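You operate a simulated robot arm through the tools that you are given. There is no shell and no other tool.

The job below is to be done with a simulated robot arm. You get a single attempt, and the scene is never put back.

## Task
Vent the bench, free valve 3 and stand it in holder 3, then grease the gasket block's gasket.
Fine: gauge at nought before the clamp comes off; brush back in its holder. Set down upright: fill valve, grease brush. A coat counts when it lies all over at full strength: go over it till it gets no stronger.

Only the result counts: the job must be done as asked and must still hold three seconds after the hand-in. Knocking over, shifting, dropping, spilling or breaking anything else fails it.

## Robot
A 6-joint arm with a two-finger gripper, fixed in place. Base frame: the origin is at the foot of the arm, x ahead of it, y to its left, z up; the work surface is at about z = 850. Units: mm, degrees, N and s.
It reaches about 1298 mm from its shoulder. Its first joint turns from -149.0 to 149.0 degrees. Payload 1.57 kg.
Tool frame: the origin (TCP) lies between the finger pads and is the grasp point; the fingertips stand 21 mm ahead of it; z points along the fingers, y is the line along which they close. Largest opening 70 mm; the body of the gripper starts 50 mm behind the TCP.
Orientation is that of the tool frame in the base frame, as a unit quaternion [w, x, y, z]. With the fingers straight down and closing along the base's y, the tool's x points along the base's -x, its y along +y and its z along -z.

## Interface
- The arm moves only by the tool drive_tool. Its argument "rows" is a list of rows, each a list of 3 entries, a list of its own where there are three numbers: the shift along the tool's x, y, z in units of 40 mm (1.0 is 40 mm), then the turn, a rotation vector about the tool's x, y, z in units of 6 degrees (1.0 is 6 degrees), then the finger opening in mm, from 0 to 70. In form: [[[tx, ty, tz], [wx, wy, wz], grip], ...]. A call has 1 to 20 rows; each row shifts and turns the commanded pose from where the row before left it, along the tool's axes as they then stand. A call with a number of a shift or a turn outside -1 to 1 is refused whole. Rows are played at 5 a second. More than 50 mm and 8.6 degrees between two rows, or a gripper value outside its range, and nothing of the call is played. A pose out of reach is approached as far as the arm can. The call stops where the force on the tool passes 40 N (or 10 N more than at its start, if that is more) or the arm is blocked; 0.2 s more then pass. Each finger halts on what it meets, pressing with about 30 N; the grip force reading is that of the motor and also rises with nothing between the fingers. The clock runs only during rows and for 0.2 s after the last one: add rows that do not move to give the fingers time. It gives the time, the measured TCP pose, the force on the tool (base axes), the opening and the grip force at its end, in the units of the frame above (readings bear some noise), with the torque about the TCP (base axes, N m) and any sound that the robot's microphone picked up.
- Cameras (640 x 400 px; columns grow to the right, rows downward): "scene" is fixed at [402.1, -650.7, 1706.6]; the picture's right is [-0.90, -0.43, 0.00], its down [-0.41, 0.87, -0.28] and it looks along [0.12, -0.25, -0.96] (base axes); focal length 267 px, centre (320, 200). "wrist" rides on the gripper at [79, 4, -81] in the tool frame; the picture's right is [-0.05, 1.00, 0.00], its down [-0.67, -0.04, -0.74] and it looks along [-0.74, -0.04, 0.67] (tool axes); focal length 256 px, centre (320, 200). There is no depth. A picture from a camera that has moved, and an enlarged one, comes with that camera's place and axes in the base frame and with its lens.
- grab_frame(camera): a new picture of that camera. No time passes.
- move_column(by): slides the trunk up (or, below 0, down) by that many mm; the arm rides with it, the base frame stays. It gives what a move gives, with no picture.
- close_up(camera, box): a new picture of the part [left, top, right, bottom] of that camera's present view, enlarged. No time passes.
- hand_in(): hands the job in; it is judged then, once.

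Nothing tells you positions but the pictures and the camera data. Unless the task says otherwise, let go and move clear before handing in.

The tools are called after "Call:" as name(argument=value, ...) on one line, values as JSON. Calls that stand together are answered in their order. drive_tool: Moves the arm, as the interface text tells. Its arguments: {"type":"object","properties":{"rows":{"type":"array","items":{"type":"array"}}},"required":["rows"]} The other tools are called the same way: move_column (by) slides the trunk up or down; grab_frame (camera) takes a picture; close_up (camera, box) takes an enlarged picture of a part of a camera's view; hand_in () hands the job in.

At the start:

```text
t: 0.0
position: [283.0, -586.8, 1215.1]
ee_rot: [-0.001, 0.0, 1.0, 0.0]
force: [-0.3, -0.2, -1.1]
moment: [0.0, -0.04, 0.02]
opening: 69.8
finger_force: 0.2
trunk travel left (down, up): [-897.0, 73.0]
```

scene: 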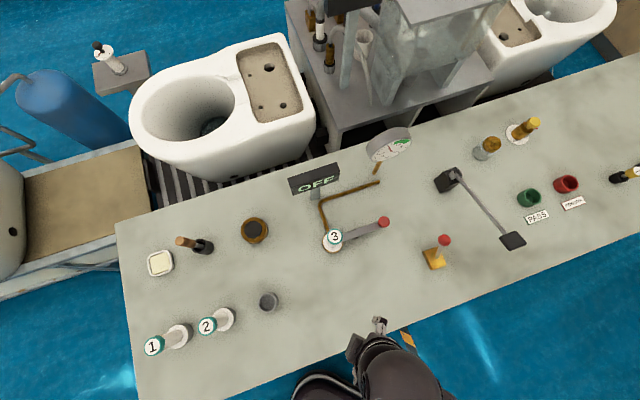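
wrist: 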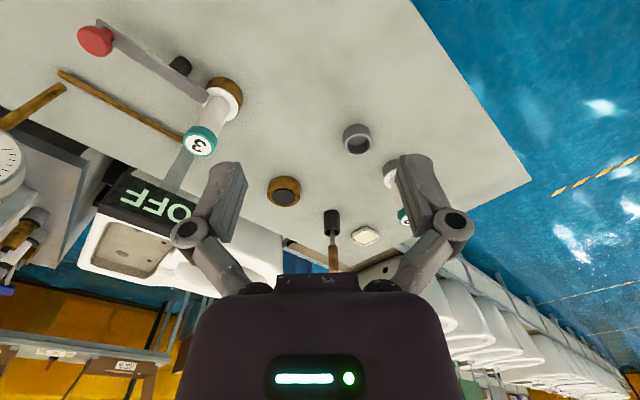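

I see a bench with valves 1 and 2 standing in holders, valve 3 clamped with a red-knobbed lever, a gauge, an OFF sign, and a brush. First I'll look at details before moving.

Call:
close_up(camera="scene", box=[120, 200, 300, 370])

Call:
close_up(camera="scene", box=[280, 120, 460, 280])

Call:
close_up(camera="scene", box=[420, 100, 640, 260])

Call:
close_up(camera="wrist", box=[0, 0, 320, 200])

Call:
close_up(camera="wrist", box=[240, 100, 440, 280])

```text
2.35 times, centred on (210, 285) of scene
camera zoom: at [402.1, -650.7, 1706.6], right [-0.9, -0.43, 0.0], down [-0.41, 0.87, -0.28], along [0.12, -0.25, -0.96], focal length 629 px, centre (579, 0)
```

zoom: 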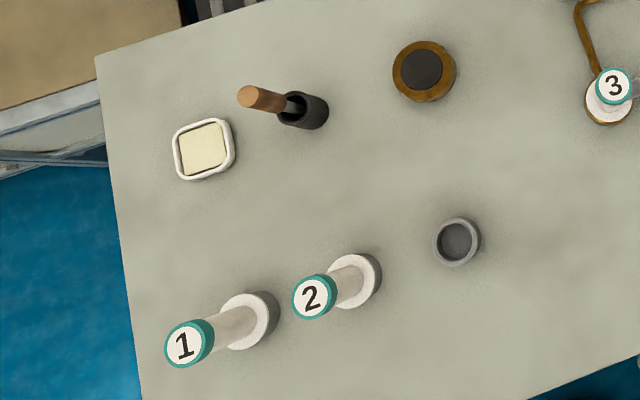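

```text
2.50 times, centred on (370, 200) of scene
camera zoom: at [402.1, -650.7, 1706.6], right [-0.9, -0.43, 0.0], down [-0.41, 0.87, -0.28], along [0.12, -0.25, -0.96], focal length 668 px, centre (195, 200)
```

zoom: 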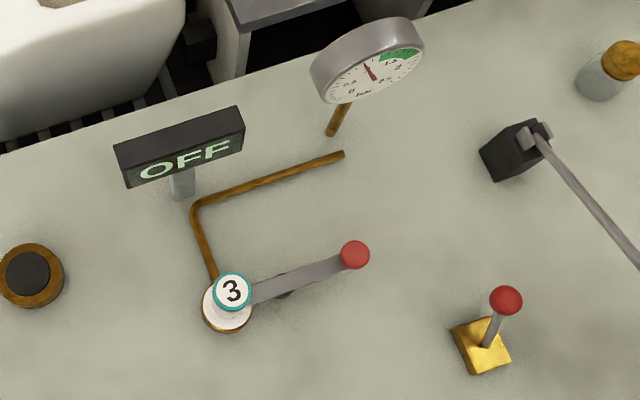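

```text
2.50 times, centred on (530, 180) of scene
camera zoom: at [402.1, -650.7, 1706.6], right [-0.9, -0.43, 0.0], down [-0.41, 0.87, -0.28], along [0.12, -0.25, -0.96], focal length 668 px, centre (-205, 250)
```

zoom: 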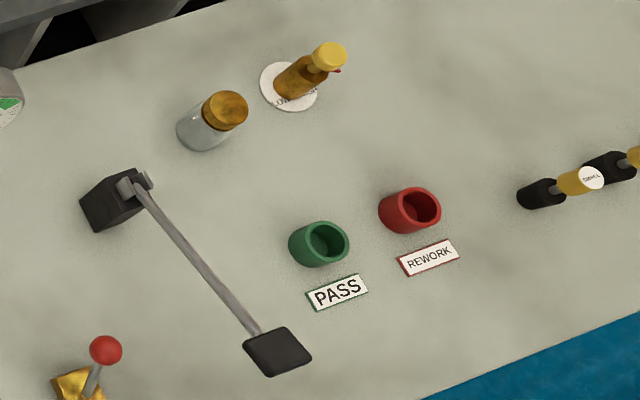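

```text
2.00 times, centred on (160, 100) of wrist
camera zoom: at [202.7, -583.7, 1296.6], right [0.05, 1.0, 0.0], down [0.67, -0.04, 0.74], along [0.74, -0.04, -0.67], focal length 512 px, centre (640, 400)
```

zoom: 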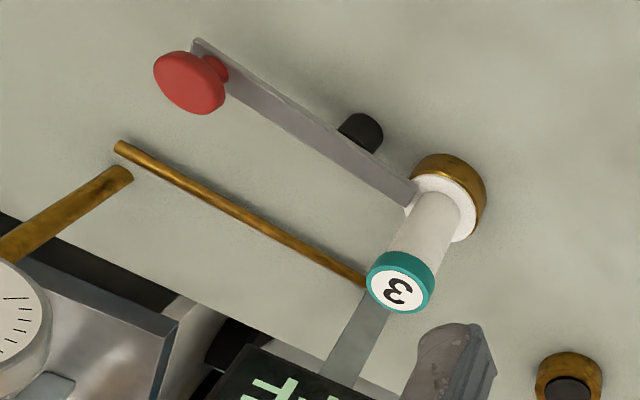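

```text
2.22 times, centred on (340, 190) of wrist
camera zoom: at [202.7, -583.7, 1296.6], right [0.05, 1.0, 0.0], down [0.67, -0.04, 0.74], along [0.74, -0.04, -0.67], focal length 569 px, centre (276, 222)
```

zoom: 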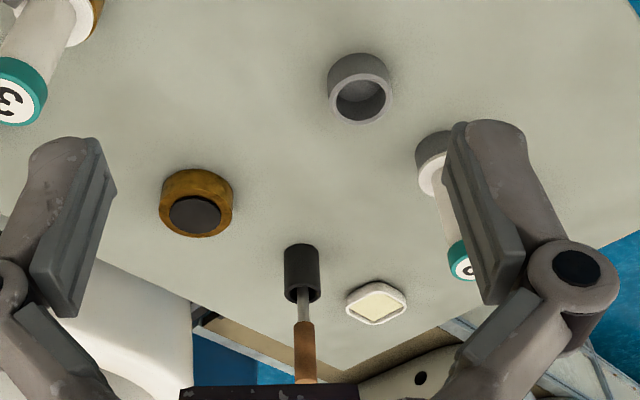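

The layout is clearer now: a gray empty socket beside valves 1 and 2 is probably holder 3, the brown block with a dark disc is likely the gasket block, and the cream pad is likely grease. I'll zoom in more on the gauge, the clamp, the vent lever and the labels.

Call:
close_up(camera="scene", box=[360, 120, 420, 165])

Call:
close_up(camera="scene", box=[310, 205, 400, 265])

Call:
close_up(camera="scene", box=[410, 220, 470, 280])

Call:
close_up(camera="scene", box=[425, 155, 535, 255])

Call:
close_up(camera="scene", box=[560, 100, 640, 210])

Call:
close_up(camera="scene", box=[230, 205, 300, 320])

Call:
close_up(camera="scene", box=[280, 155, 350, 205])

Call:
close_up(camera="wrist", box=[50, 0, 270, 160])

```text
8.89 times, centred on (390, 142) of scene
camera zoom: at [402.1, -650.7, 1706.6], right [-0.9, -0.43, 0.0], down [-0.41, 0.87, -0.28], along [0.12, -0.25, -0.96], focal length 2375 px, centre (-302, 711)
```

zoom: 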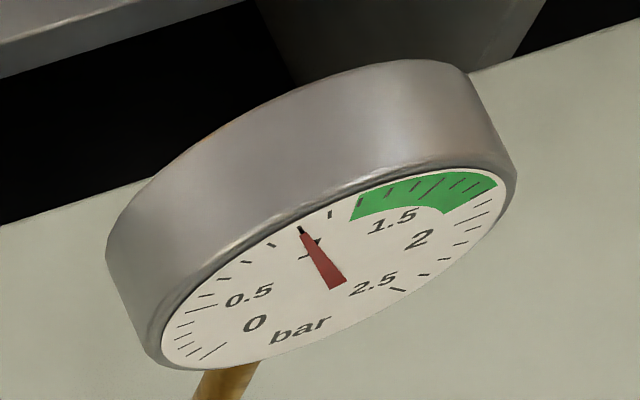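

```text
6.67 times, centred on (355, 235) of scene
camera zoom: at [402.1, -650.7, 1706.6], right [-0.9, -0.43, 0.0], down [-0.41, 0.87, -0.28], along [0.12, -0.25, -0.96], focal length 1781 px, centre (87, -33)
```

zoom: 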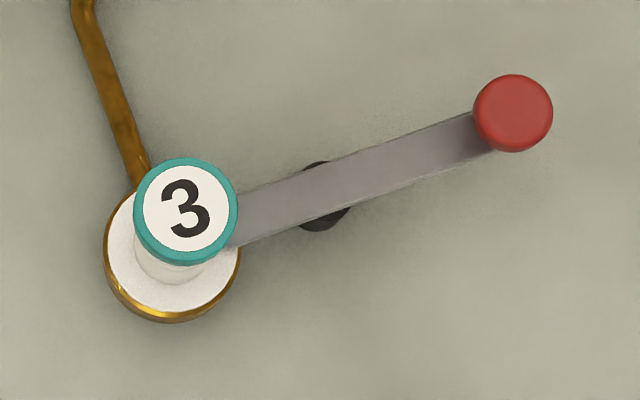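

```text
6.67 times, centred on (440, 250) of scene
camera zoom: at [402.1, -650.7, 1706.6], right [-0.9, -0.43, 0.0], down [-0.41, 0.87, -0.28], along [0.12, -0.25, -0.96], focal length 1781 px, centre (-480, -133)
```

zoom: 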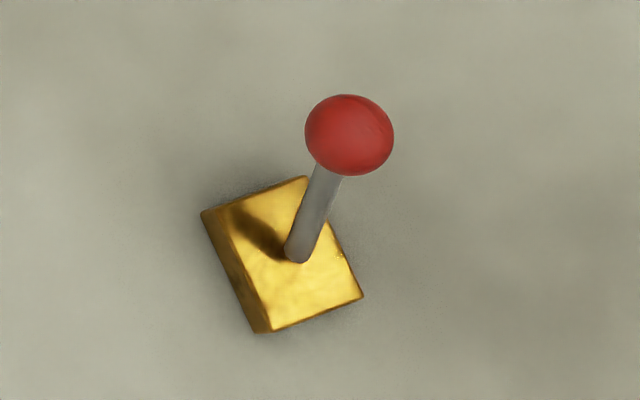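

```text
4.00 times, centred on (480, 205) of scene
camera zoom: at [402.1, -650.7, 1706.6], right [-0.9, -0.43, 0.0], down [-0.41, 0.87, -0.28], along [0.12, -0.25, -0.96], focal length 1069 px, centre (-320, 180)
```

zoom: 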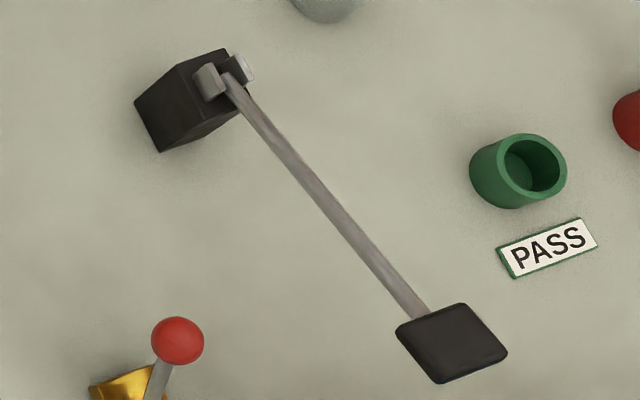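

```text
3.64 times, centred on (600, 155) of scene
camera zoom: at [402.1, -650.7, 1706.6], right [-0.9, -0.43, 0.0], down [-0.41, 0.87, -0.28], along [0.12, -0.25, -0.96], focal length 971 px, centre (-698, 364)
```

zoom: 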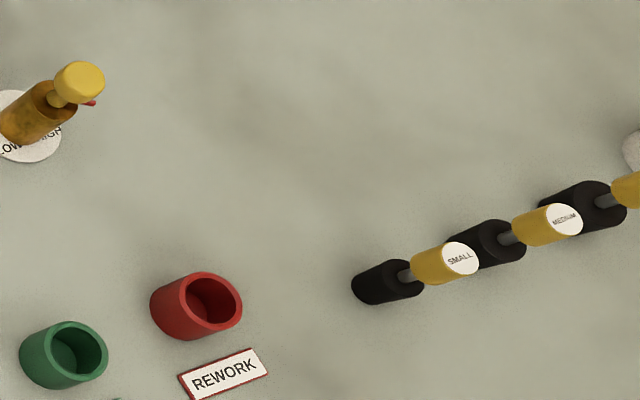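

```text
3.48 times, centred on (265, 262) of scene
camera zoom: at [402.1, -650.7, 1706.6], right [-0.9, -0.43, 0.0], down [-0.41, 0.87, -0.28], along [0.12, -0.25, -0.96], focal length 929 px, centre (511, -17)
```

zoom: 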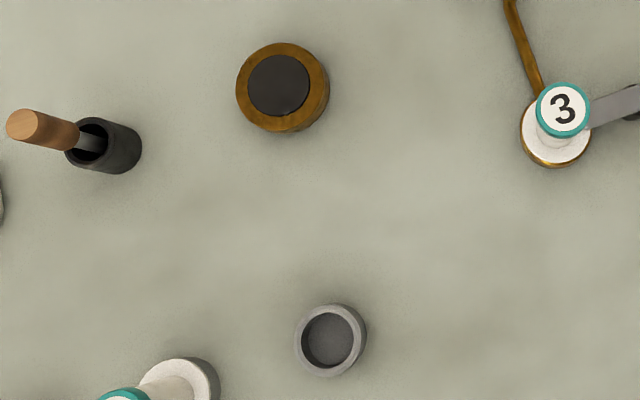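

```text
8.00 times, centred on (315, 180) of scene
camera zoom: at [402.1, -650.7, 1706.6], right [-0.9, -0.43, 0.0], down [-0.41, 0.87, -0.28], along [0.12, -0.25, -0.96], focal length 2137 px, centre (360, 360)
```

zoom: 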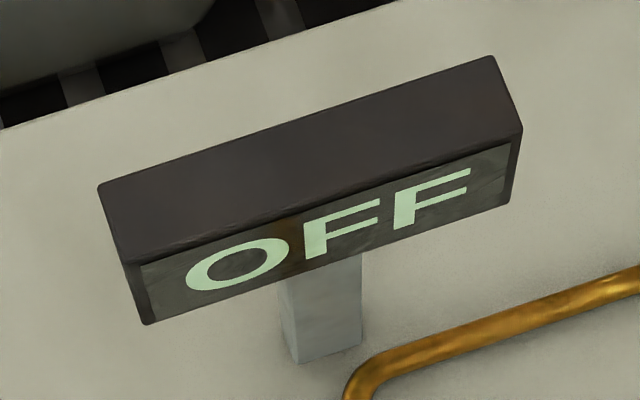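

```text
2.50 times, centred on (160, 80) of wrist
camera zoom: at [202.7, -583.7, 1296.6], right [0.05, 1.0, 0.0], down [0.67, -0.04, 0.74], along [0.74, -0.04, -0.67], focal length 640 px, centre (720, 500)
```

zoom: 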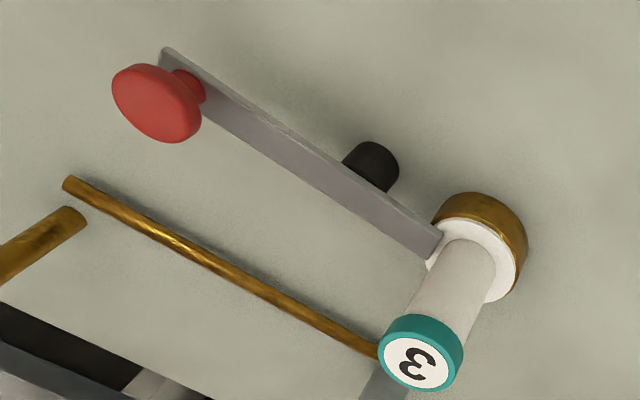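

I've estimated rough positions: vent lever about (105,-855), valve 3 about (410,-761), holder 3 about (507,-522), gasket block about (647,-690), brush about (760,-577) and grease pad about (860,-475). Next I'll turn the wrist camera toward the vent and clamp area for a second view.

Call:
drive_tool(rows=[[[0.86, -0.44, 0], [0, 0, 0], 70], [[0.86, -0.44, 0], [0, 0, 0], 70], [[0.86, -0.44, 0], [0, 0, 0], 70], [[0, 0, 0], [0, 0, 0.92], 70], [[0, 0, 0], [0, 0, 0.92], 70], [[0, 0, 0], [0, 0, 0.92], 70], [[0, 0, 0], [0, 0, 0.92], 70], [[0, 0, 0], [0, 0, 0.92], 70], [[0, 0, 0], [0, 0, 0.92], 70], [[0, 0, 0], [0, 0, 0.92], 70], [[0, 0, 0], [0, 0, 0.92], 70], [[0, 0, 0], [0, 0, 0], 70]])

Call:
grab_frame(camera="wrist")

```text
t: 2.6
position: [178.6, -639.0, 1215.8]
ee_rot: [0.0, 0.377, 0.926, 0.0]
force: [0.7, -0.4, 0.3]
moment: [-0.01, -0.02, -0.03]
opening: 70.1
finger_force: 0.1
trunk travel left (down, up): [-897.0, 73.0]
```

```text
taken
camera wrist: at [125.5, -582.3, 1296.6], right [0.73, 0.68, 0.0], down [0.45, -0.49, 0.74], along [0.51, -0.55, -0.67], focal length 256 px, centre (320, 200)
```

wrist: 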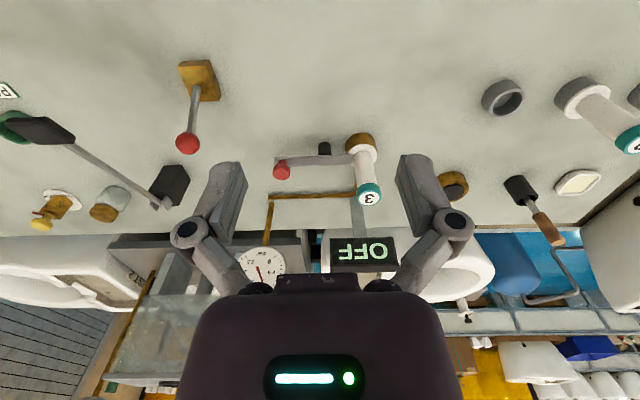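

The view is upside-down but shows the vent lever, clamp, valve 3 and gauge. I'll enlarge the parts I need for triangulation.

Call:
close_up(camera="wrist", box=[140, 40, 260, 170])

Call:
close_up(camera="wrist", box=[250, 110, 410, 220])

Call:
close_up(camera="wrist", box=[430, 60, 640, 260])

Call:
close_up(camera="wrist", box=[0, 90, 200, 240])

Call:
close_up(camera="wrist", box=[230, 230, 300, 290])

```text
3.08 times, centred on (200, 105) of wrist
camera zoom: at [125.5, -582.3, 1296.6], right [0.73, 0.68, 0.0], down [0.45, -0.49, 0.74], along [0.51, -0.55, -0.67], focal length 788 px, centre (689, 492)
```

zoom: 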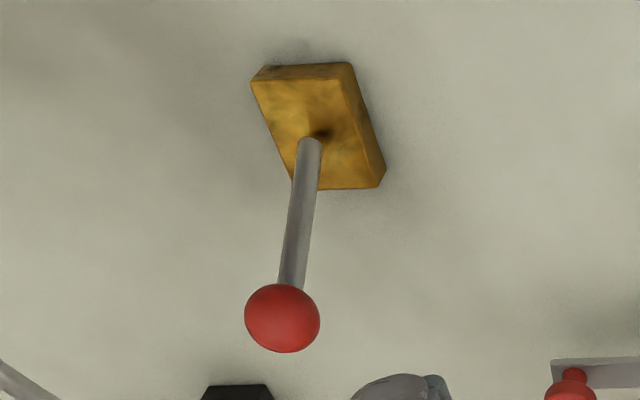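

```text
3.64 times, centred on (330, 165) of wrist
camera zoom: at [125.5, -582.3, 1296.6], right [0.73, 0.68, 0.0], down [0.45, -0.49, 0.74], along [0.51, -0.55, -0.67], focal length 931 px, centre (284, 327)
```

zoom: 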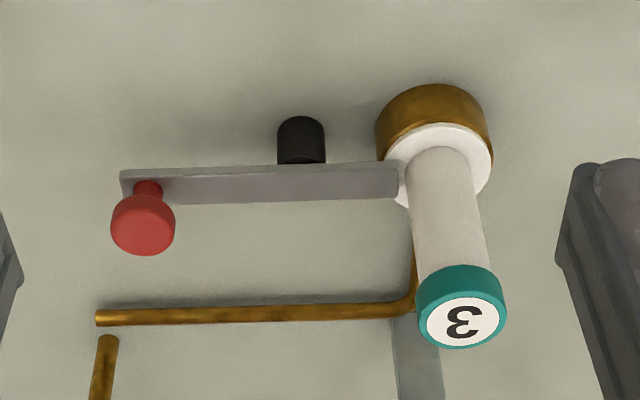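

```text
2.00 times, centred on (535, 160) of wrist
camera zoom: at [125.5, -582.3, 1296.6], right [0.73, 0.68, 0.0], down [0.45, -0.49, 0.74], along [0.51, -0.55, -0.67], focal length 512 px, centre (-110, 280)
```

zoom: 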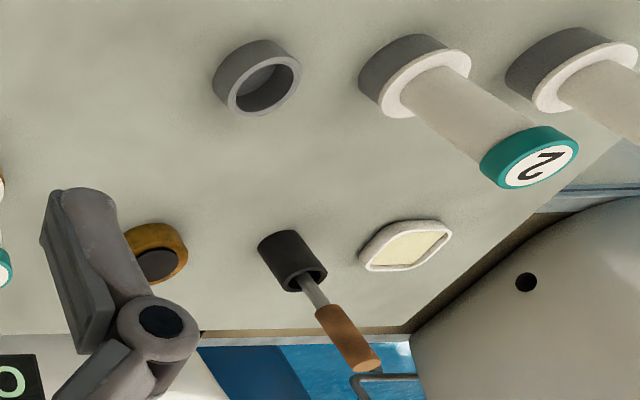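

```text
2.67 times, centred on (100, 165) of wrist
camera zoom: at [125.5, -582.3, 1296.6], right [0.73, 0.68, 0.0], down [0.45, -0.49, 0.74], along [0.51, -0.55, -0.67], focal length 683 px, centre (907, 293)
```

zoom: 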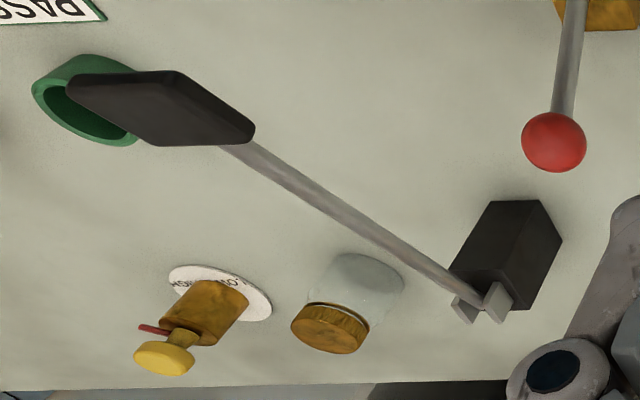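

```text
6.67 times, centred on (265, 260) of wrist
camera zoom: at [125.5, -582.3, 1296.6], right [0.73, 0.68, 0.0], down [0.45, -0.49, 0.74], along [0.51, -0.55, -0.67], focal length 1707 px, centre (687, -200)
```

zoom: 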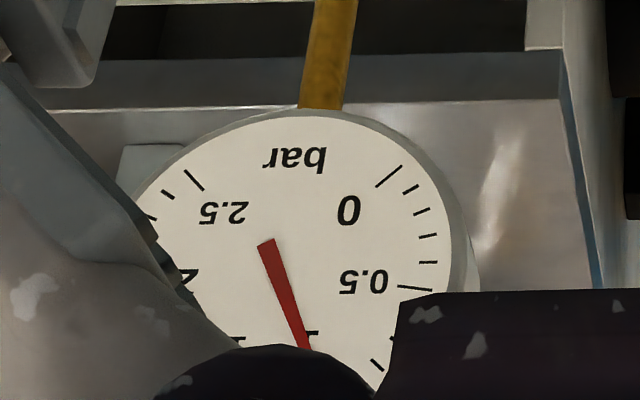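

I triangulated the vent lever's ball at about (138,-884,979), hinged near (105,-853,875) and leaning away from the robot. I'll move above it and check alignment before gripping.

Call:
drive_tool(rows=[[[-0.59, -0.847, 0.3], [0, 0, 0], 70], [[-0.59, -0.847, 0.3], [0, 0, 0], 70], [[-0.59, -0.847, 0.3], [0, 0, 0], 70], [[-0.59, -0.847, 0.3], [0, 0, 0], 70], [[-0.59, -0.847, 0.3], [0, 0, 0], 70], [[-0.59, -0.847, 0.3], [0, 0, 0], 70], [[0, 0, 0], [0, 0, 0], 70]])

Call:
grab_frame(camera="wrist")

Call:
grab_frame(camera="scene")

```text
t: 4.2
position: [141.8, -884.5, 1216.2]
ee_rot: [0.0, 0.375, 0.927, 0.0]
force: [-0.4, -0.5, 0.0]
moment: [-0.06, 0.0, 0.03]
opening: 70.1
finger_force: 0.1
out of reach, approached as far as the arm can: row 1, 2, 3, 4, 5, 6
trunk travel left (down, up): [-897.0, 73.0]
```

```text
taken
camera wrist: at [87.0, -828.8, 1296.9], right [0.73, 0.68, 0.0], down [0.45, -0.49, 0.75], along [0.51, -0.55, -0.67], focal length 256 px, centre (320, 200)
```

wrist: 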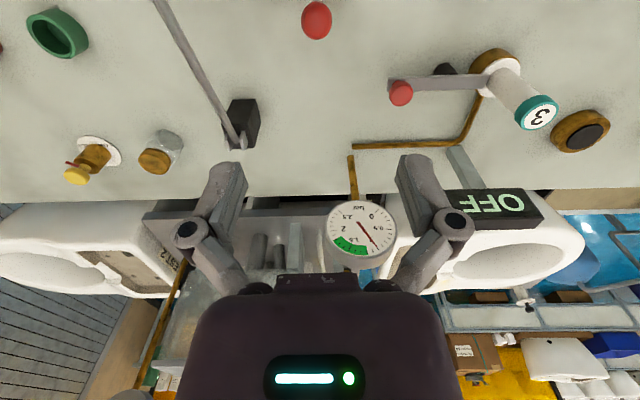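

```text
taken
```

scene: 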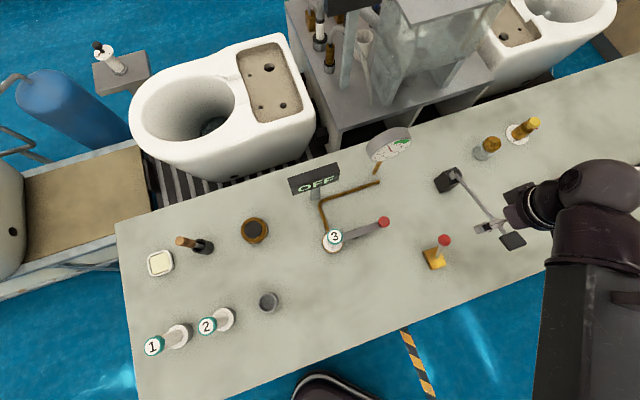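

The arm got to the right x and y but couldn't descend with the trunk at this height. I'll lower the trunk modestly and check the response and the views.

Call:
move_column(by=-80)

Call:
grab_frame(camera="scene")

Call:
grab_frame(camera="wrist")

```text
t: 5.4
position: [141.1, -885.7, 1136.3]
ee_rot: [0.0, 0.376, 0.927, 0.0]
force: [0.1, -1.1, -0.1]
moment: [0.03, 0.04, 0.01]
opening: 69.9
finger_force: 0.0
trunk travel left (down, up): [-817.0, 153.0]
```

```text
taken
```

scene: 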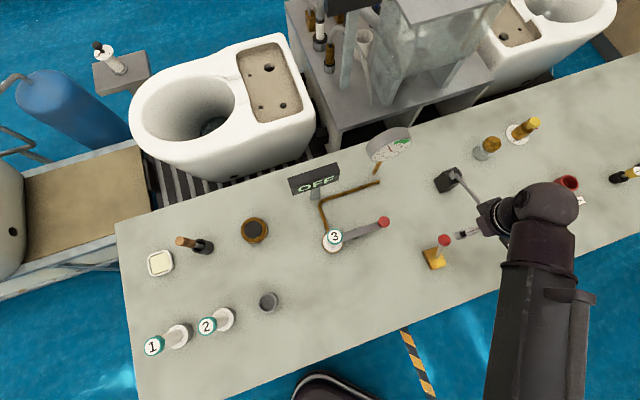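

```text
taken
camera wrist: at [87.1, -829.2, 1216.7], right [0.73, 0.68, 0.0], down [0.45, -0.49, 0.74], along [0.51, -0.55, -0.67], focal length 256 px, centre (320, 200)
```

wrist: 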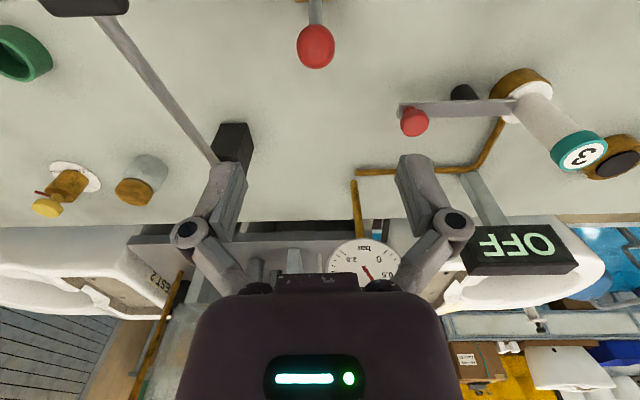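

Lowering the trunk moves everything down cleanly. I'll test whether the arm itself can descend 20 mm here.

Call:
drive_tool(rows=[[[0, 0, 0.5], [0, 0, 0], 70], [[0, 0, 0], [0, 0, 0], 70]])

```text
t: 6.0
position: [140.0, -885.5, 1136.2]
ee_rot: [0.0, 0.376, 0.926, 0.0]
force: [0.2, 0.5, -0.2]
moment: [0.01, 0.04, 0.02]
opening: 69.9
finger_force: 0.1
out of reach, approached as far as the arm can: row 1
trunk travel left (down, up): [-817.0, 153.0]
```

Call:
drive_tool(rows=[[[0, 0, -1], [0, 0, 0], 70], [[0, 0, 0], [0, 0, 0], 70]])

```text
t: 6.6
position: [141.6, -886.1, 1135.6]
ee_rot: [-0.001, 0.376, 0.927, 0.0]
force: [-0.2, 0.6, -0.3]
moment: [0.03, 0.04, 0.02]
opening: 69.5
finger_force: 0.0
out of reach, approached as far as the arm can: row 1
trunk travel left (down, up): [-817.0, 153.0]
```

Call:
drive_tool(rows=[[[0, 0, -0.8], [0, 0, 0], 70], [[0, 0, 0], [0, 0, 0], 70]])

```text
t: 7.2
position: [142.0, -887.6, 1135.3]
ee_rot: [0.0, 0.376, 0.927, 0.0]
force: [0.0, -0.1, -0.9]
moment: [-0.02, -0.01, 0.03]
opening: 70.0
finger_force: 0.0
out of reach, approached as far as the arm can: row 1
trunk travel left (down, up): [-817.0, 153.0]
```

The arm appears unable to change height itself (z is done by the trunk), so I'll use the column for z and the arm for x/y and turning. Next I'll close the fingers, move just behind the vent ball on its far side, and lower partway to check.

Call:
drive_tool(rows=[[[-0.4, 0, 0], [0, 0, 0], 30], [[-0.4, 0, 0], [0, 0, 0], 0], [[0, 0, 0], [0, 0, 0], 0], [[0, 0, 0], [0, 0, 0], 0]])

Call:
move_column(by=-90)

Call:
grab_frame(camera="wrist")

Call:
close_up(camera="scene", box=[400, 180, 560, 290])

```text
t: 8.2
position: [164.3, -908.0, 1134.8]
ee_rot: [0.0, 0.376, 0.927, 0.0]
force: [-0.1, 0.9, -0.4]
moment: [-0.01, 0.0, -0.01]
opening: 0.1
finger_force: 28.8
trunk travel left (down, up): [-817.0, 153.0]
```

```text
t: 9.4
position: [163.2, -908.4, 1045.6]
ee_rot: [0.0, 0.376, 0.927, 0.0]
force: [-0.6, -0.7, -0.5]
moment: [-0.02, -0.01, 0.0]
opening: 0.1
finger_force: 28.7
trunk travel left (down, up): [-727.0, 243.0]
```

```text
taken
camera wrist: at [110.1, -851.2, 1126.6], right [0.73, 0.68, 0.0], down [0.45, -0.49, 0.74], along [0.51, -0.55, -0.67], focal length 256 px, centre (320, 200)
```

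wrist: 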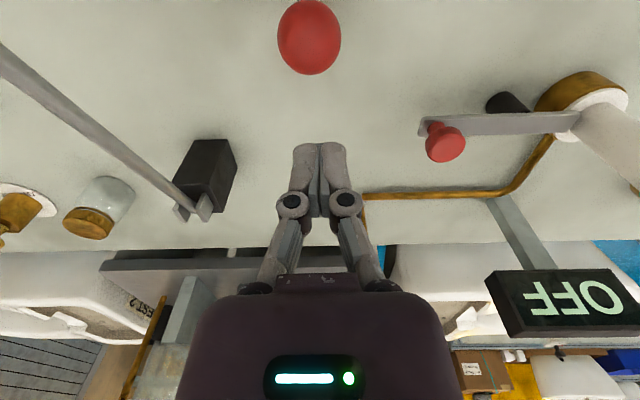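

```text
3.64 times, centred on (480, 235) of scene
camera zoom: at [402.1, -650.7, 1706.6], right [-0.9, -0.43, 0.0], down [-0.41, 0.87, -0.28], along [0.12, -0.25, -0.96], focal length 971 px, centre (-262, 73)
```

zoom: 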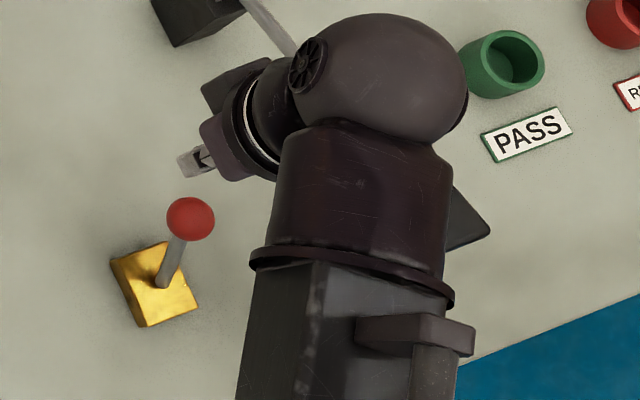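

The closed fingers sit just past the ball on its far side with clearance, and the forearm passes well above the pump paddle. I'll lower the rest of the way to ball height.

Call:
move_column(by=-62)

Call:
grab_frame(camera="wrist")

Call:
close_up(camera="scene", box=[400, 160, 560, 290])

```text
t: 10.4
position: [163.6, -908.6, 983.7]
ee_rot: [-0.001, 0.376, 0.926, -0.001]
force: [0.0, 0.2, 0.9]
moment: [-0.02, 0.02, -0.01]
opening: 0.0
finger_force: 29.1
trunk travel left (down, up): [-665.0, 305.0]
```

```text
taken
camera wrist: at [110.2, -851.2, 1064.6], right [0.73, 0.68, 0.0], down [0.45, -0.49, 0.74], along [0.51, -0.55, -0.67], focal length 256 px, centre (320, 200)
```

wrist: 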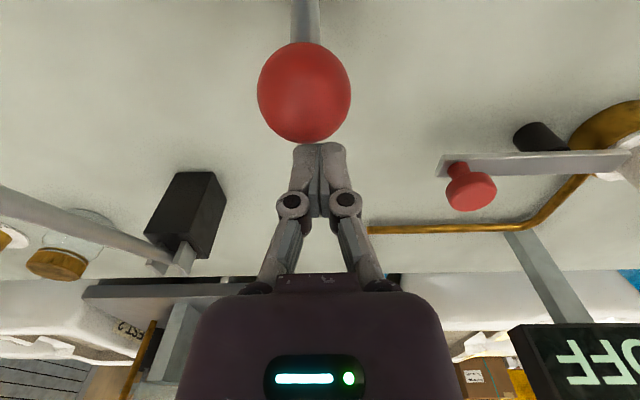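

```text
3.08 times, centred on (480, 225) of scene
camera zoom: at [402.1, -650.7, 1706.6], right [-0.9, -0.43, 0.0], down [-0.41, 0.87, -0.28], along [0.12, -0.25, -0.96], focal length 822 px, centre (-172, 123)
```

zoom: 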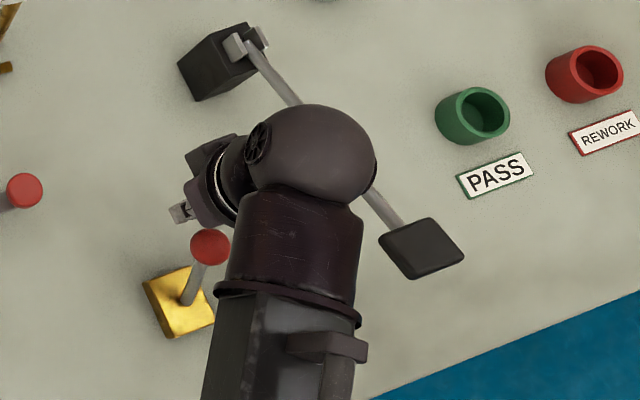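

The ball is directly in front of the closed fingers with about 11 mm of gap. I'll push it toward the robot (tool +x) slowly and watch force and gauge.

Call:
drive_tool(rows=[[[0.25, 0, 0], [0, 0, 0], 0], [[0.25, 0, 0], [0, 0, 0], 0], [[0.25, 0, 0], [0, 0, 0], 0], [[0.25, 0, 0], [0, 0, 0], 0], [[0, 0, 0], [0, 0, 0], 0]])

Call:
grab_frame(camera="wrist")

Call:
close_up(camera="scene", box=[360, 110, 540, 290])

```text
t: 11.6
position: [135.6, -880.4, 984.5]
ee_rot: [0.0, 0.377, 0.926, -0.001]
force: [-0.7, 1.0, 0.6]
moment: [0.01, 0.01, 0.0]
opening: 0.0
finger_force: 28.6
trunk travel left (down, up): [-665.0, 305.0]
```

```text
taken
camera wrist: at [80.9, -824.2, 1064.5], right [0.73, 0.68, 0.0], down [0.45, -0.49, 0.74], along [0.51, -0.55, -0.67], focal length 256 px, centre (320, 200)
```

wrist: 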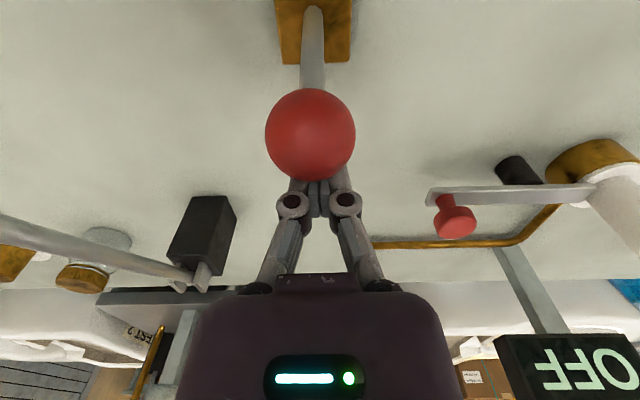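

```text
2.22 times, centred on (450, 200) of scene
camera zoom: at [402.1, -650.7, 1706.6], right [-0.9, -0.43, 0.0], down [-0.41, 0.87, -0.28], along [0.12, -0.25, -0.96], focal length 594 px, centre (31, 200)
```

zoom: 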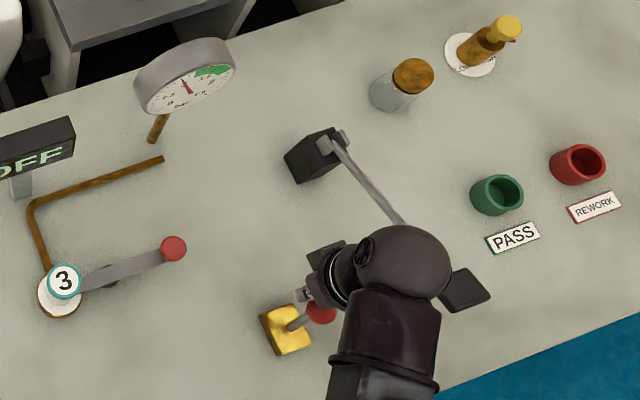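

The lever moves freely, and the ball has shifted about 27 mm toward upright. I'll continue pushing.

Call:
drive_tool(rows=[[[0.25, 0, 0], [0, 0, 0], 0], [[0.25, 0, 0], [0, 0, 0], 0], [[0.25, 0, 0], [0, 0, 0], 0], [[0.25, 0, 0], [0, 0, 0], 0], [[0, 0, 0], [0, 0, 0], 0]])

Call:
grab_frame(camera="wrist")

Call:
close_up(camera="scene", box=[360, 120, 420, 165])

```text
t: 12.8
position: [105.8, -851.7, 984.3]
ee_rot: [-0.001, 0.376, 0.926, 0.001]
force: [-0.2, 0.1, -0.3]
moment: [-0.03, -0.03, 0.0]
opening: 0.0
finger_force: 28.4
trunk travel left (down, up): [-665.0, 305.0]
```

```text
taken
camera wrist: at [52.6, -794.9, 1064.5], right [0.73, 0.68, 0.0], down [0.45, -0.49, 0.74], along [0.51, -0.55, -0.67], focal length 256 px, centre (320, 200)
```

wrist: 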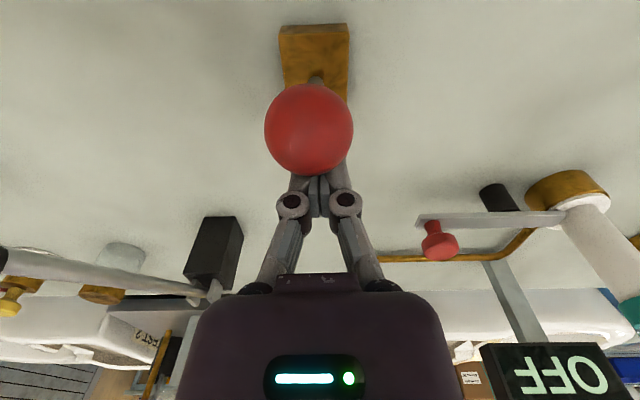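

```text
8.89 times, centred on (390, 142) of scene
camera zoom: at [402.1, -650.7, 1706.6], right [-0.9, -0.43, 0.0], down [-0.41, 0.87, -0.28], along [0.12, -0.25, -0.96], focal length 2375 px, centre (-302, 711)
```

zoom: 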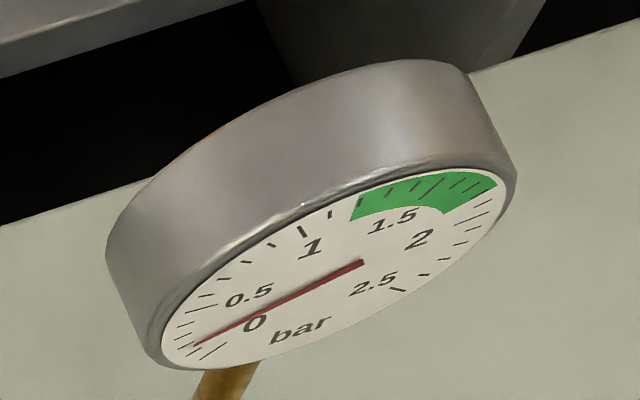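

The gauge is falling fast (about 0.1 bar), so this is the vent. I'll push the lever to its far stop and check the gauge again.

Call:
drive_tool(rows=[[[0.25, 0, 0], [0, 0, 0], 0], [[0.25, 0, 0], [0, 0, 0], 0], [[0.25, 0, 0], [0, 0, 0], 0], [[0, 0, 0], [0, 0, 0], 0], [[0, 0, 0], [0, 0, 0], 0]])

Call:
grab_frame(camera="wrist")

Call:
close_up(camera="scene", box=[360, 120, 420, 165])

```text
t: 13.7
position: [92.3, -837.6, 983.3]
ee_rot: [0.008, 0.374, 0.927, -0.003]
force: [11.0, -7.4, 2.6]
moment: [0.07, -0.23, -0.01]
opening: 6.1
finger_force: 29.0
trunk travel left (down, up): [-665.0, 305.0]
stopped in row 4: the force on the tool passed its limit at 42 N (the readings are from after the stop); the commanded pose is now the measured one
```

```text
taken
camera wrist: at [37.1, -780.1, 1062.8], right [0.73, 0.68, 0.0], down [0.45, -0.48, 0.76], along [0.52, -0.55, -0.66], focal length 256 px, centre (320, 200)
```

wrist: 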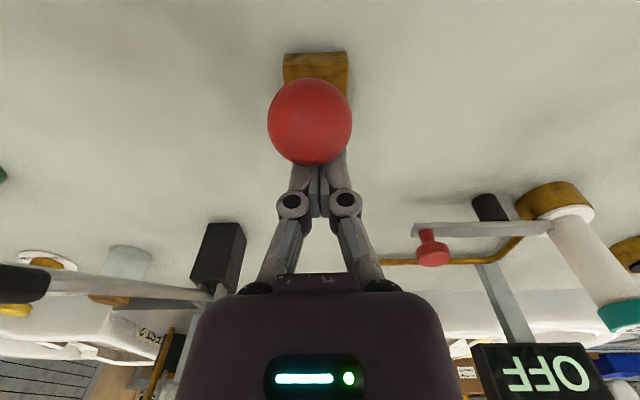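

```text
8.89 times, centred on (390, 142) of scene
camera zoom: at [402.1, -650.7, 1706.6], right [-0.9, -0.43, 0.0], down [-0.41, 0.87, -0.28], along [0.12, -0.25, -0.96], focal length 2375 px, centre (-302, 711)
```

zoom: 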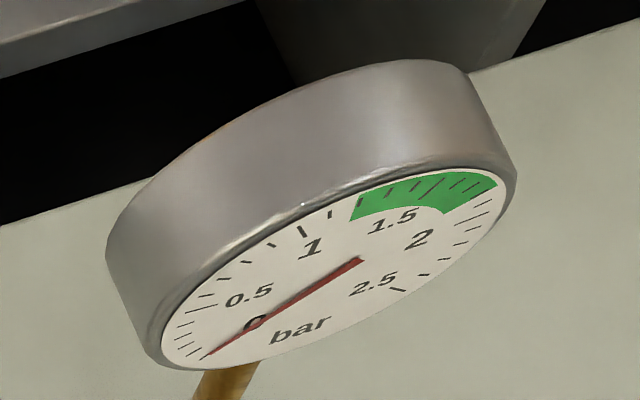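

The needle is at 0 and the lever hit its end stop. I'll back off and check whether the lever and gauge hold.

Call:
drive_tool(rows=[[[-0.5, 0, 0], [0, 0, 0], 0], [[-0.5, 0, 0], [0, 0, 0], 0], [[0, 0, 0], [0, 0, 0], 0], [[0, 0, 0], [0, 0, 0], 0]])

Call:
grab_frame(camera="wrist")

Call:
close_up(camera="scene", box=[360, 120, 420, 165])

Call:
close_up(camera="scene", box=[400, 160, 560, 290])

```text
t: 14.7
position: [119.2, -864.1, 984.5]
ee_rot: [0.005, 0.375, 0.927, -0.003]
force: [0.4, -0.4, 0.5]
moment: [-0.03, 0.01, 0.0]
opening: 0.0
finger_force: 28.5
trunk travel left (down, up): [-665.0, 305.0]
```

```text
taken
camera wrist: at [63.8, -806.3, 1063.6], right [0.73, 0.68, 0.0], down [0.45, -0.48, 0.75], along [0.51, -0.55, -0.66], focal length 256 px, centre (320, 200)
```

wrist: 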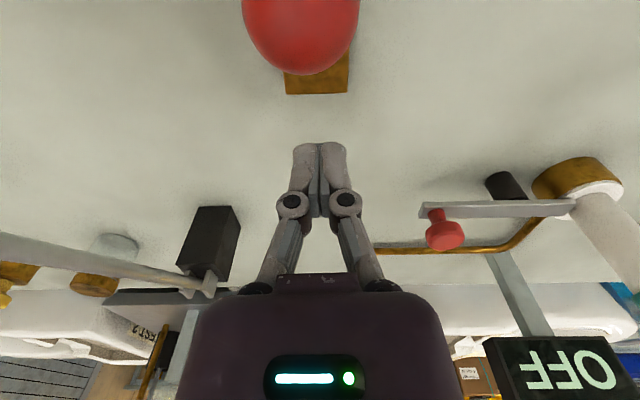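

```text
8.89 times, centred on (390, 142) of scene
camera zoom: at [402.1, -650.7, 1706.6], right [-0.9, -0.43, 0.0], down [-0.41, 0.87, -0.28], along [0.12, -0.25, -0.96], focal length 2375 px, centre (-302, 711)
```

zoom: 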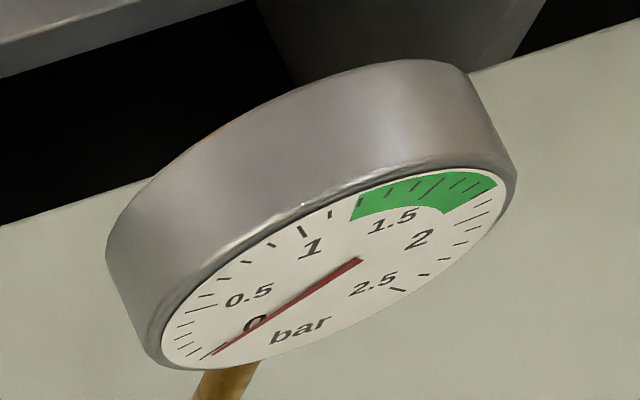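

```text
3.08 times, centred on (480, 225) of scene
camera zoom: at [402.1, -650.7, 1706.6], right [-0.9, -0.43, 0.0], down [-0.41, 0.87, -0.28], along [0.12, -0.25, -0.96], focal length 822 px, centre (-172, 123)
```

zoom: 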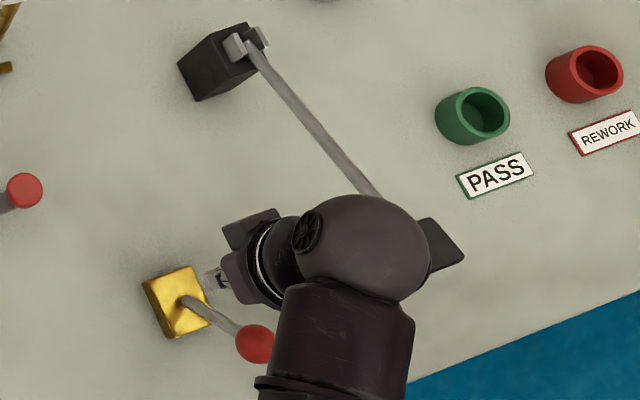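

Vented: the lever stays over and the gauge reads 0. Next I'll raise the trunk and move the wrist camera near the clamp to understand how it releases.

Call:
move_column(by=120)

Call:
drive_tool(rows=[[[-0.05, 0.87, 0], [0, 0.11, 0], 0], [[-0.05, 0.87, 0], [0, 0, 0], 0], [[-0.05, 0.87, 0], [0, 0, 0], 0], [[-0.05, 0.87, 0], [0, 0, 0], 0], [[-0.05, 0.87, 0], [0, 0, 0], 0], [[-0.05, 0.87, 0], [0, 0, 0], 0], [[-0.05, 0.87, 0], [0, 0, 0], 0], [[0, 0, 0], [0, 0, 0], 0]])

Call:
grab_frame(camera="wrist")

Call:
close_up(camera="wrist", box=[200, 40, 440, 200])

Call:
grab_frame(camera="scene")

```text
t: 16.2
position: [118.5, -863.0, 1103.2]
ee_rot: [0.005, 0.375, 0.927, -0.002]
force: [-0.2, 0.0, 0.2]
moment: [-0.02, 0.02, -0.04]
opening: 0.3
finger_force: 28.4
trunk travel left (down, up): [-785.0, 185.0]
```

```text
t: 18.0
position: [296.8, -699.1, 1102.5]
ee_rot: [0.0, 0.375, 0.927, -0.001]
force: [-0.8, 0.0, 0.1]
moment: [-0.02, -0.01, 0.01]
opening: 0.0
finger_force: 28.3
trunk travel left (down, up): [-785.0, 185.0]
```

```text
taken
camera wrist: at [243.5, -642.2, 1184.5], right [0.73, 0.68, 0.0], down [0.46, -0.49, 0.74], along [0.51, -0.55, -0.67], focal length 256 px, centre (320, 200)
```

wrist: 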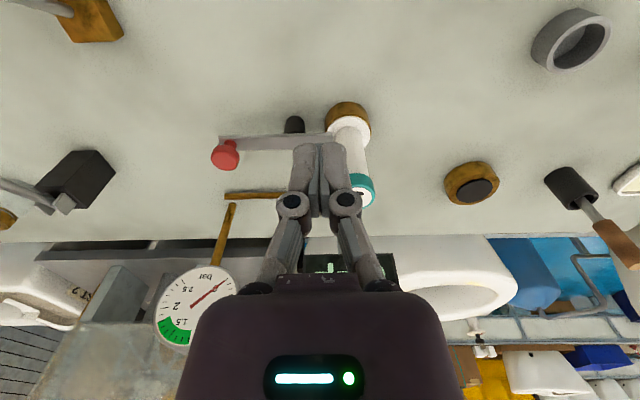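

```text
2.50 times, centred on (320, 120) of wrist
camera zoom: at [243.5, -642.2, 1184.5], right [0.73, 0.68, 0.0], down [0.46, -0.49, 0.74], along [0.51, -0.55, -0.67], focal length 640 px, centre (320, 400)
```

zoom: 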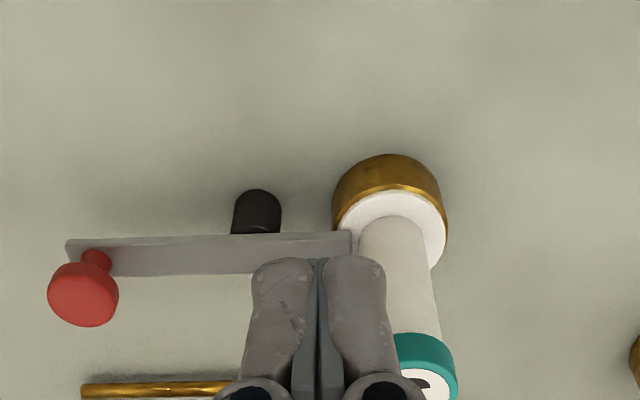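

```text
taken
```

scene: 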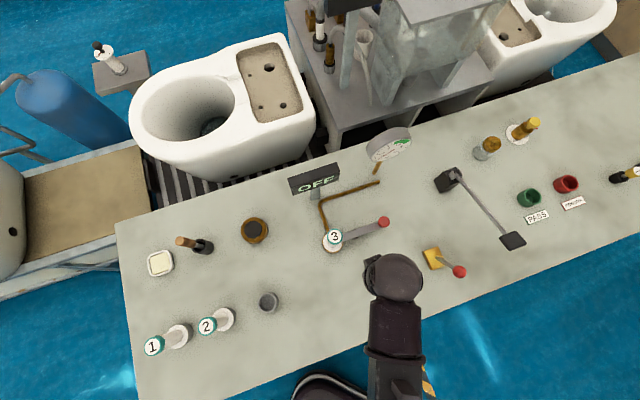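

The clamp looks like a flat bar swinging on a black post near (358,-810), with a knob at about (298,-876,926) and its end resting on valve 3's flange. I'll go beside the knob on the robot side with closed fingers and check before pushing.

Call:
drive_tool(rows=[[[-0.574, -0.79, 0], [0, 0, 0], 0], [[-0.574, -0.79, 0], [0, 0, 0], 0], [[-0.574, -0.79, 0], [0, 0, 0], 0], [[-0.574, -0.79, 0], [0, 0, 0], 0], [[0, 0, 0], [0, 0, 0], 0]])

Call:
move_column(by=-130)

Call:
grab_frame(camera="wrist")

Call:
close_up(camera="scene", box=[310, 180, 470, 290])

```text
t: 19.2
position: [277.0, -853.6, 1104.8]
ee_rot: [0.0, 0.373, 0.928, 0.0]
force: [-1.6, 0.1, -0.2]
moment: [0.03, -0.02, 0.03]
opening: 0.0
finger_force: 28.6
trunk travel left (down, up): [-785.0, 185.0]
```

```text
t: 20.8
position: [277.2, -851.9, 973.8]
ee_rot: [0.001, 0.375, 0.927, 0.0]
force: [0.5, -0.1, -0.4]
moment: [0.02, -0.04, 0.02]
opening: 0.0
finger_force: 28.5
trunk travel left (down, up): [-655.0, 315.0]
```

```text
taken
camera wrist: at [222.6, -795.7, 1054.6], right [0.73, 0.68, 0.0], down [0.46, -0.49, 0.75], along [0.51, -0.55, -0.67], focal length 256 px, centre (320, 200)
```

wrist: 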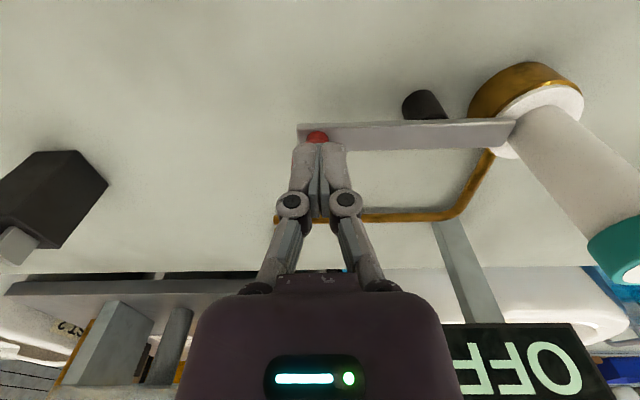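

```text
3.64 times, centred on (390, 235) of scene
camera zoom: at [402.1, -650.7, 1706.6], right [-0.9, -0.43, 0.0], down [-0.41, 0.87, -0.28], along [0.12, -0.25, -0.96], focal length 971 px, centre (66, 73)
```

zoom: 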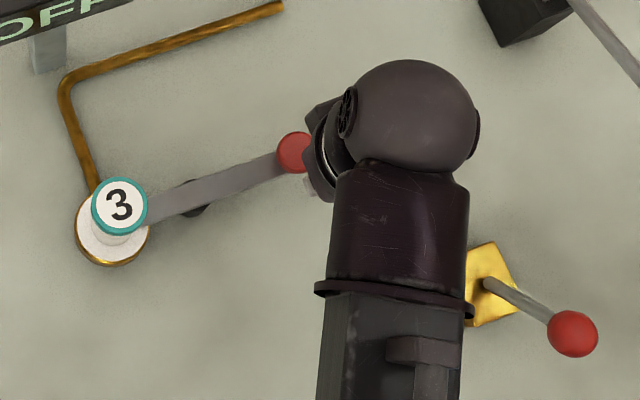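

The closed fingers are on the robot side of the knob with clearance. I'll lower to knob height and check again.

Call:
move_column(by=-55)

Call:
grab_frame(camera="wrist")

Call:
close_up(camera="scene", box=[310, 180, 470, 290])

```text
t: 21.8
position: [276.4, -851.8, 918.6]
ee_rot: [0.0, 0.375, 0.927, 0.0]
force: [0.1, -0.9, 0.3]
moment: [0.01, 0.01, -0.01]
opening: 0.0
finger_force: 28.9
trunk travel left (down, up): [-600.0, 370.0]
```

```text
taken
camera wrist: at [222.6, -795.7, 999.6], right [0.73, 0.68, 0.0], down [0.46, -0.49, 0.75], along [0.51, -0.55, -0.67], focal length 256 px, centre (320, 200)
```

wrist: 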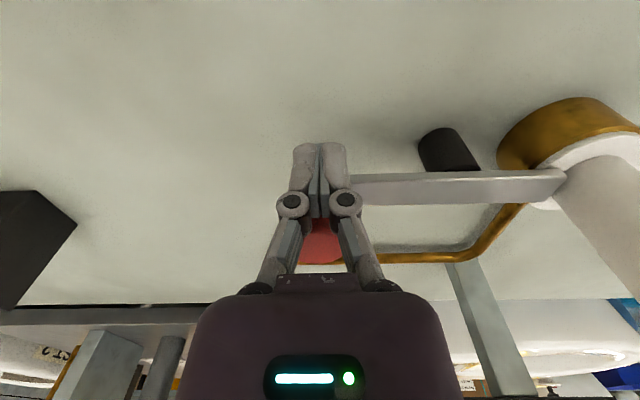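

```text
3.64 times, centred on (390, 235) of scene
camera zoom: at [402.1, -650.7, 1706.6], right [-0.9, -0.43, 0.0], down [-0.41, 0.87, -0.28], along [0.12, -0.25, -0.96], focal length 971 px, centre (66, 73)
```

zoom: 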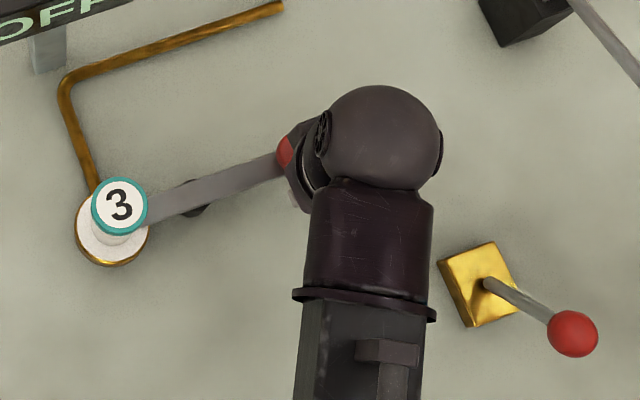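

The fingers are behind the knob at the right height. I'll push it gently away from the robot to see if the bar swings.

Call:
drive_tool(rows=[[[-0.15, 0, 0], [0, 0, 0], 0], [[-0.15, 0, 0], [0, 0, 0], 0], [[-0.15, 0, 0], [0, 0, 0], 0], [[-0.15, 0, 0], [0, 0, 0], 0], [[0, 0, 0], [0, 0, 0], 0]])

Call:
grab_frame(camera="wrist")

Call:
close_up(camera="scene", box=[310, 180, 470, 290])

```text
t: 22.5
position: [282.1, -856.9, 918.5]
ee_rot: [-0.007, 0.377, 0.926, 0.002]
force: [-8.4, 8.0, -1.1]
moment: [-0.16, 0.08, -0.04]
opening: 0.0
finger_force: 28.3
trunk travel left (down, up): [-600.0, 370.0]
stopped in row 3: the force on the tool passed its limit at 47 N (the readings are from after the stop); the commanded pose is now the measured one
```

```text
taken
camera wrist: at [228.6, -801.4, 1001.3], right [0.73, 0.68, 0.0], down [0.46, -0.5, 0.74], along [0.5, -0.54, -0.68], focal length 256 px, centre (320, 200)
```

wrist: 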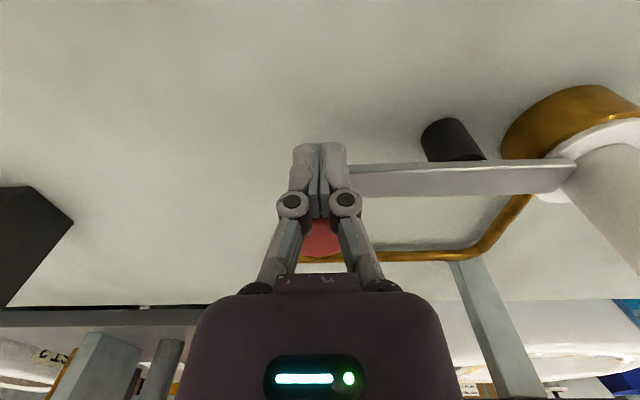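

```text
3.64 times, centred on (390, 235) of scene
camera zoom: at [402.1, -650.7, 1706.6], right [-0.9, -0.43, 0.0], down [-0.41, 0.87, -0.28], along [0.12, -0.25, -0.96], focal length 971 px, centre (66, 73)
```

zoom: 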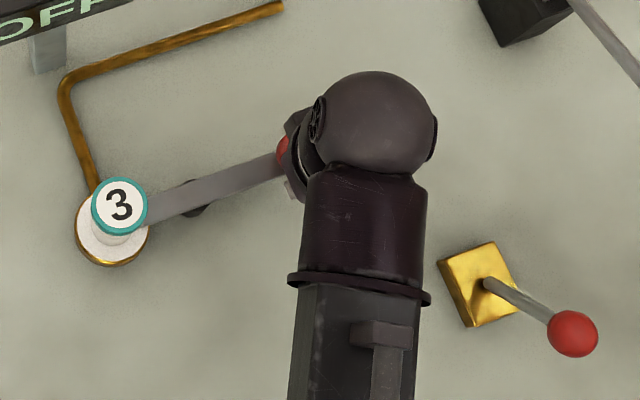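

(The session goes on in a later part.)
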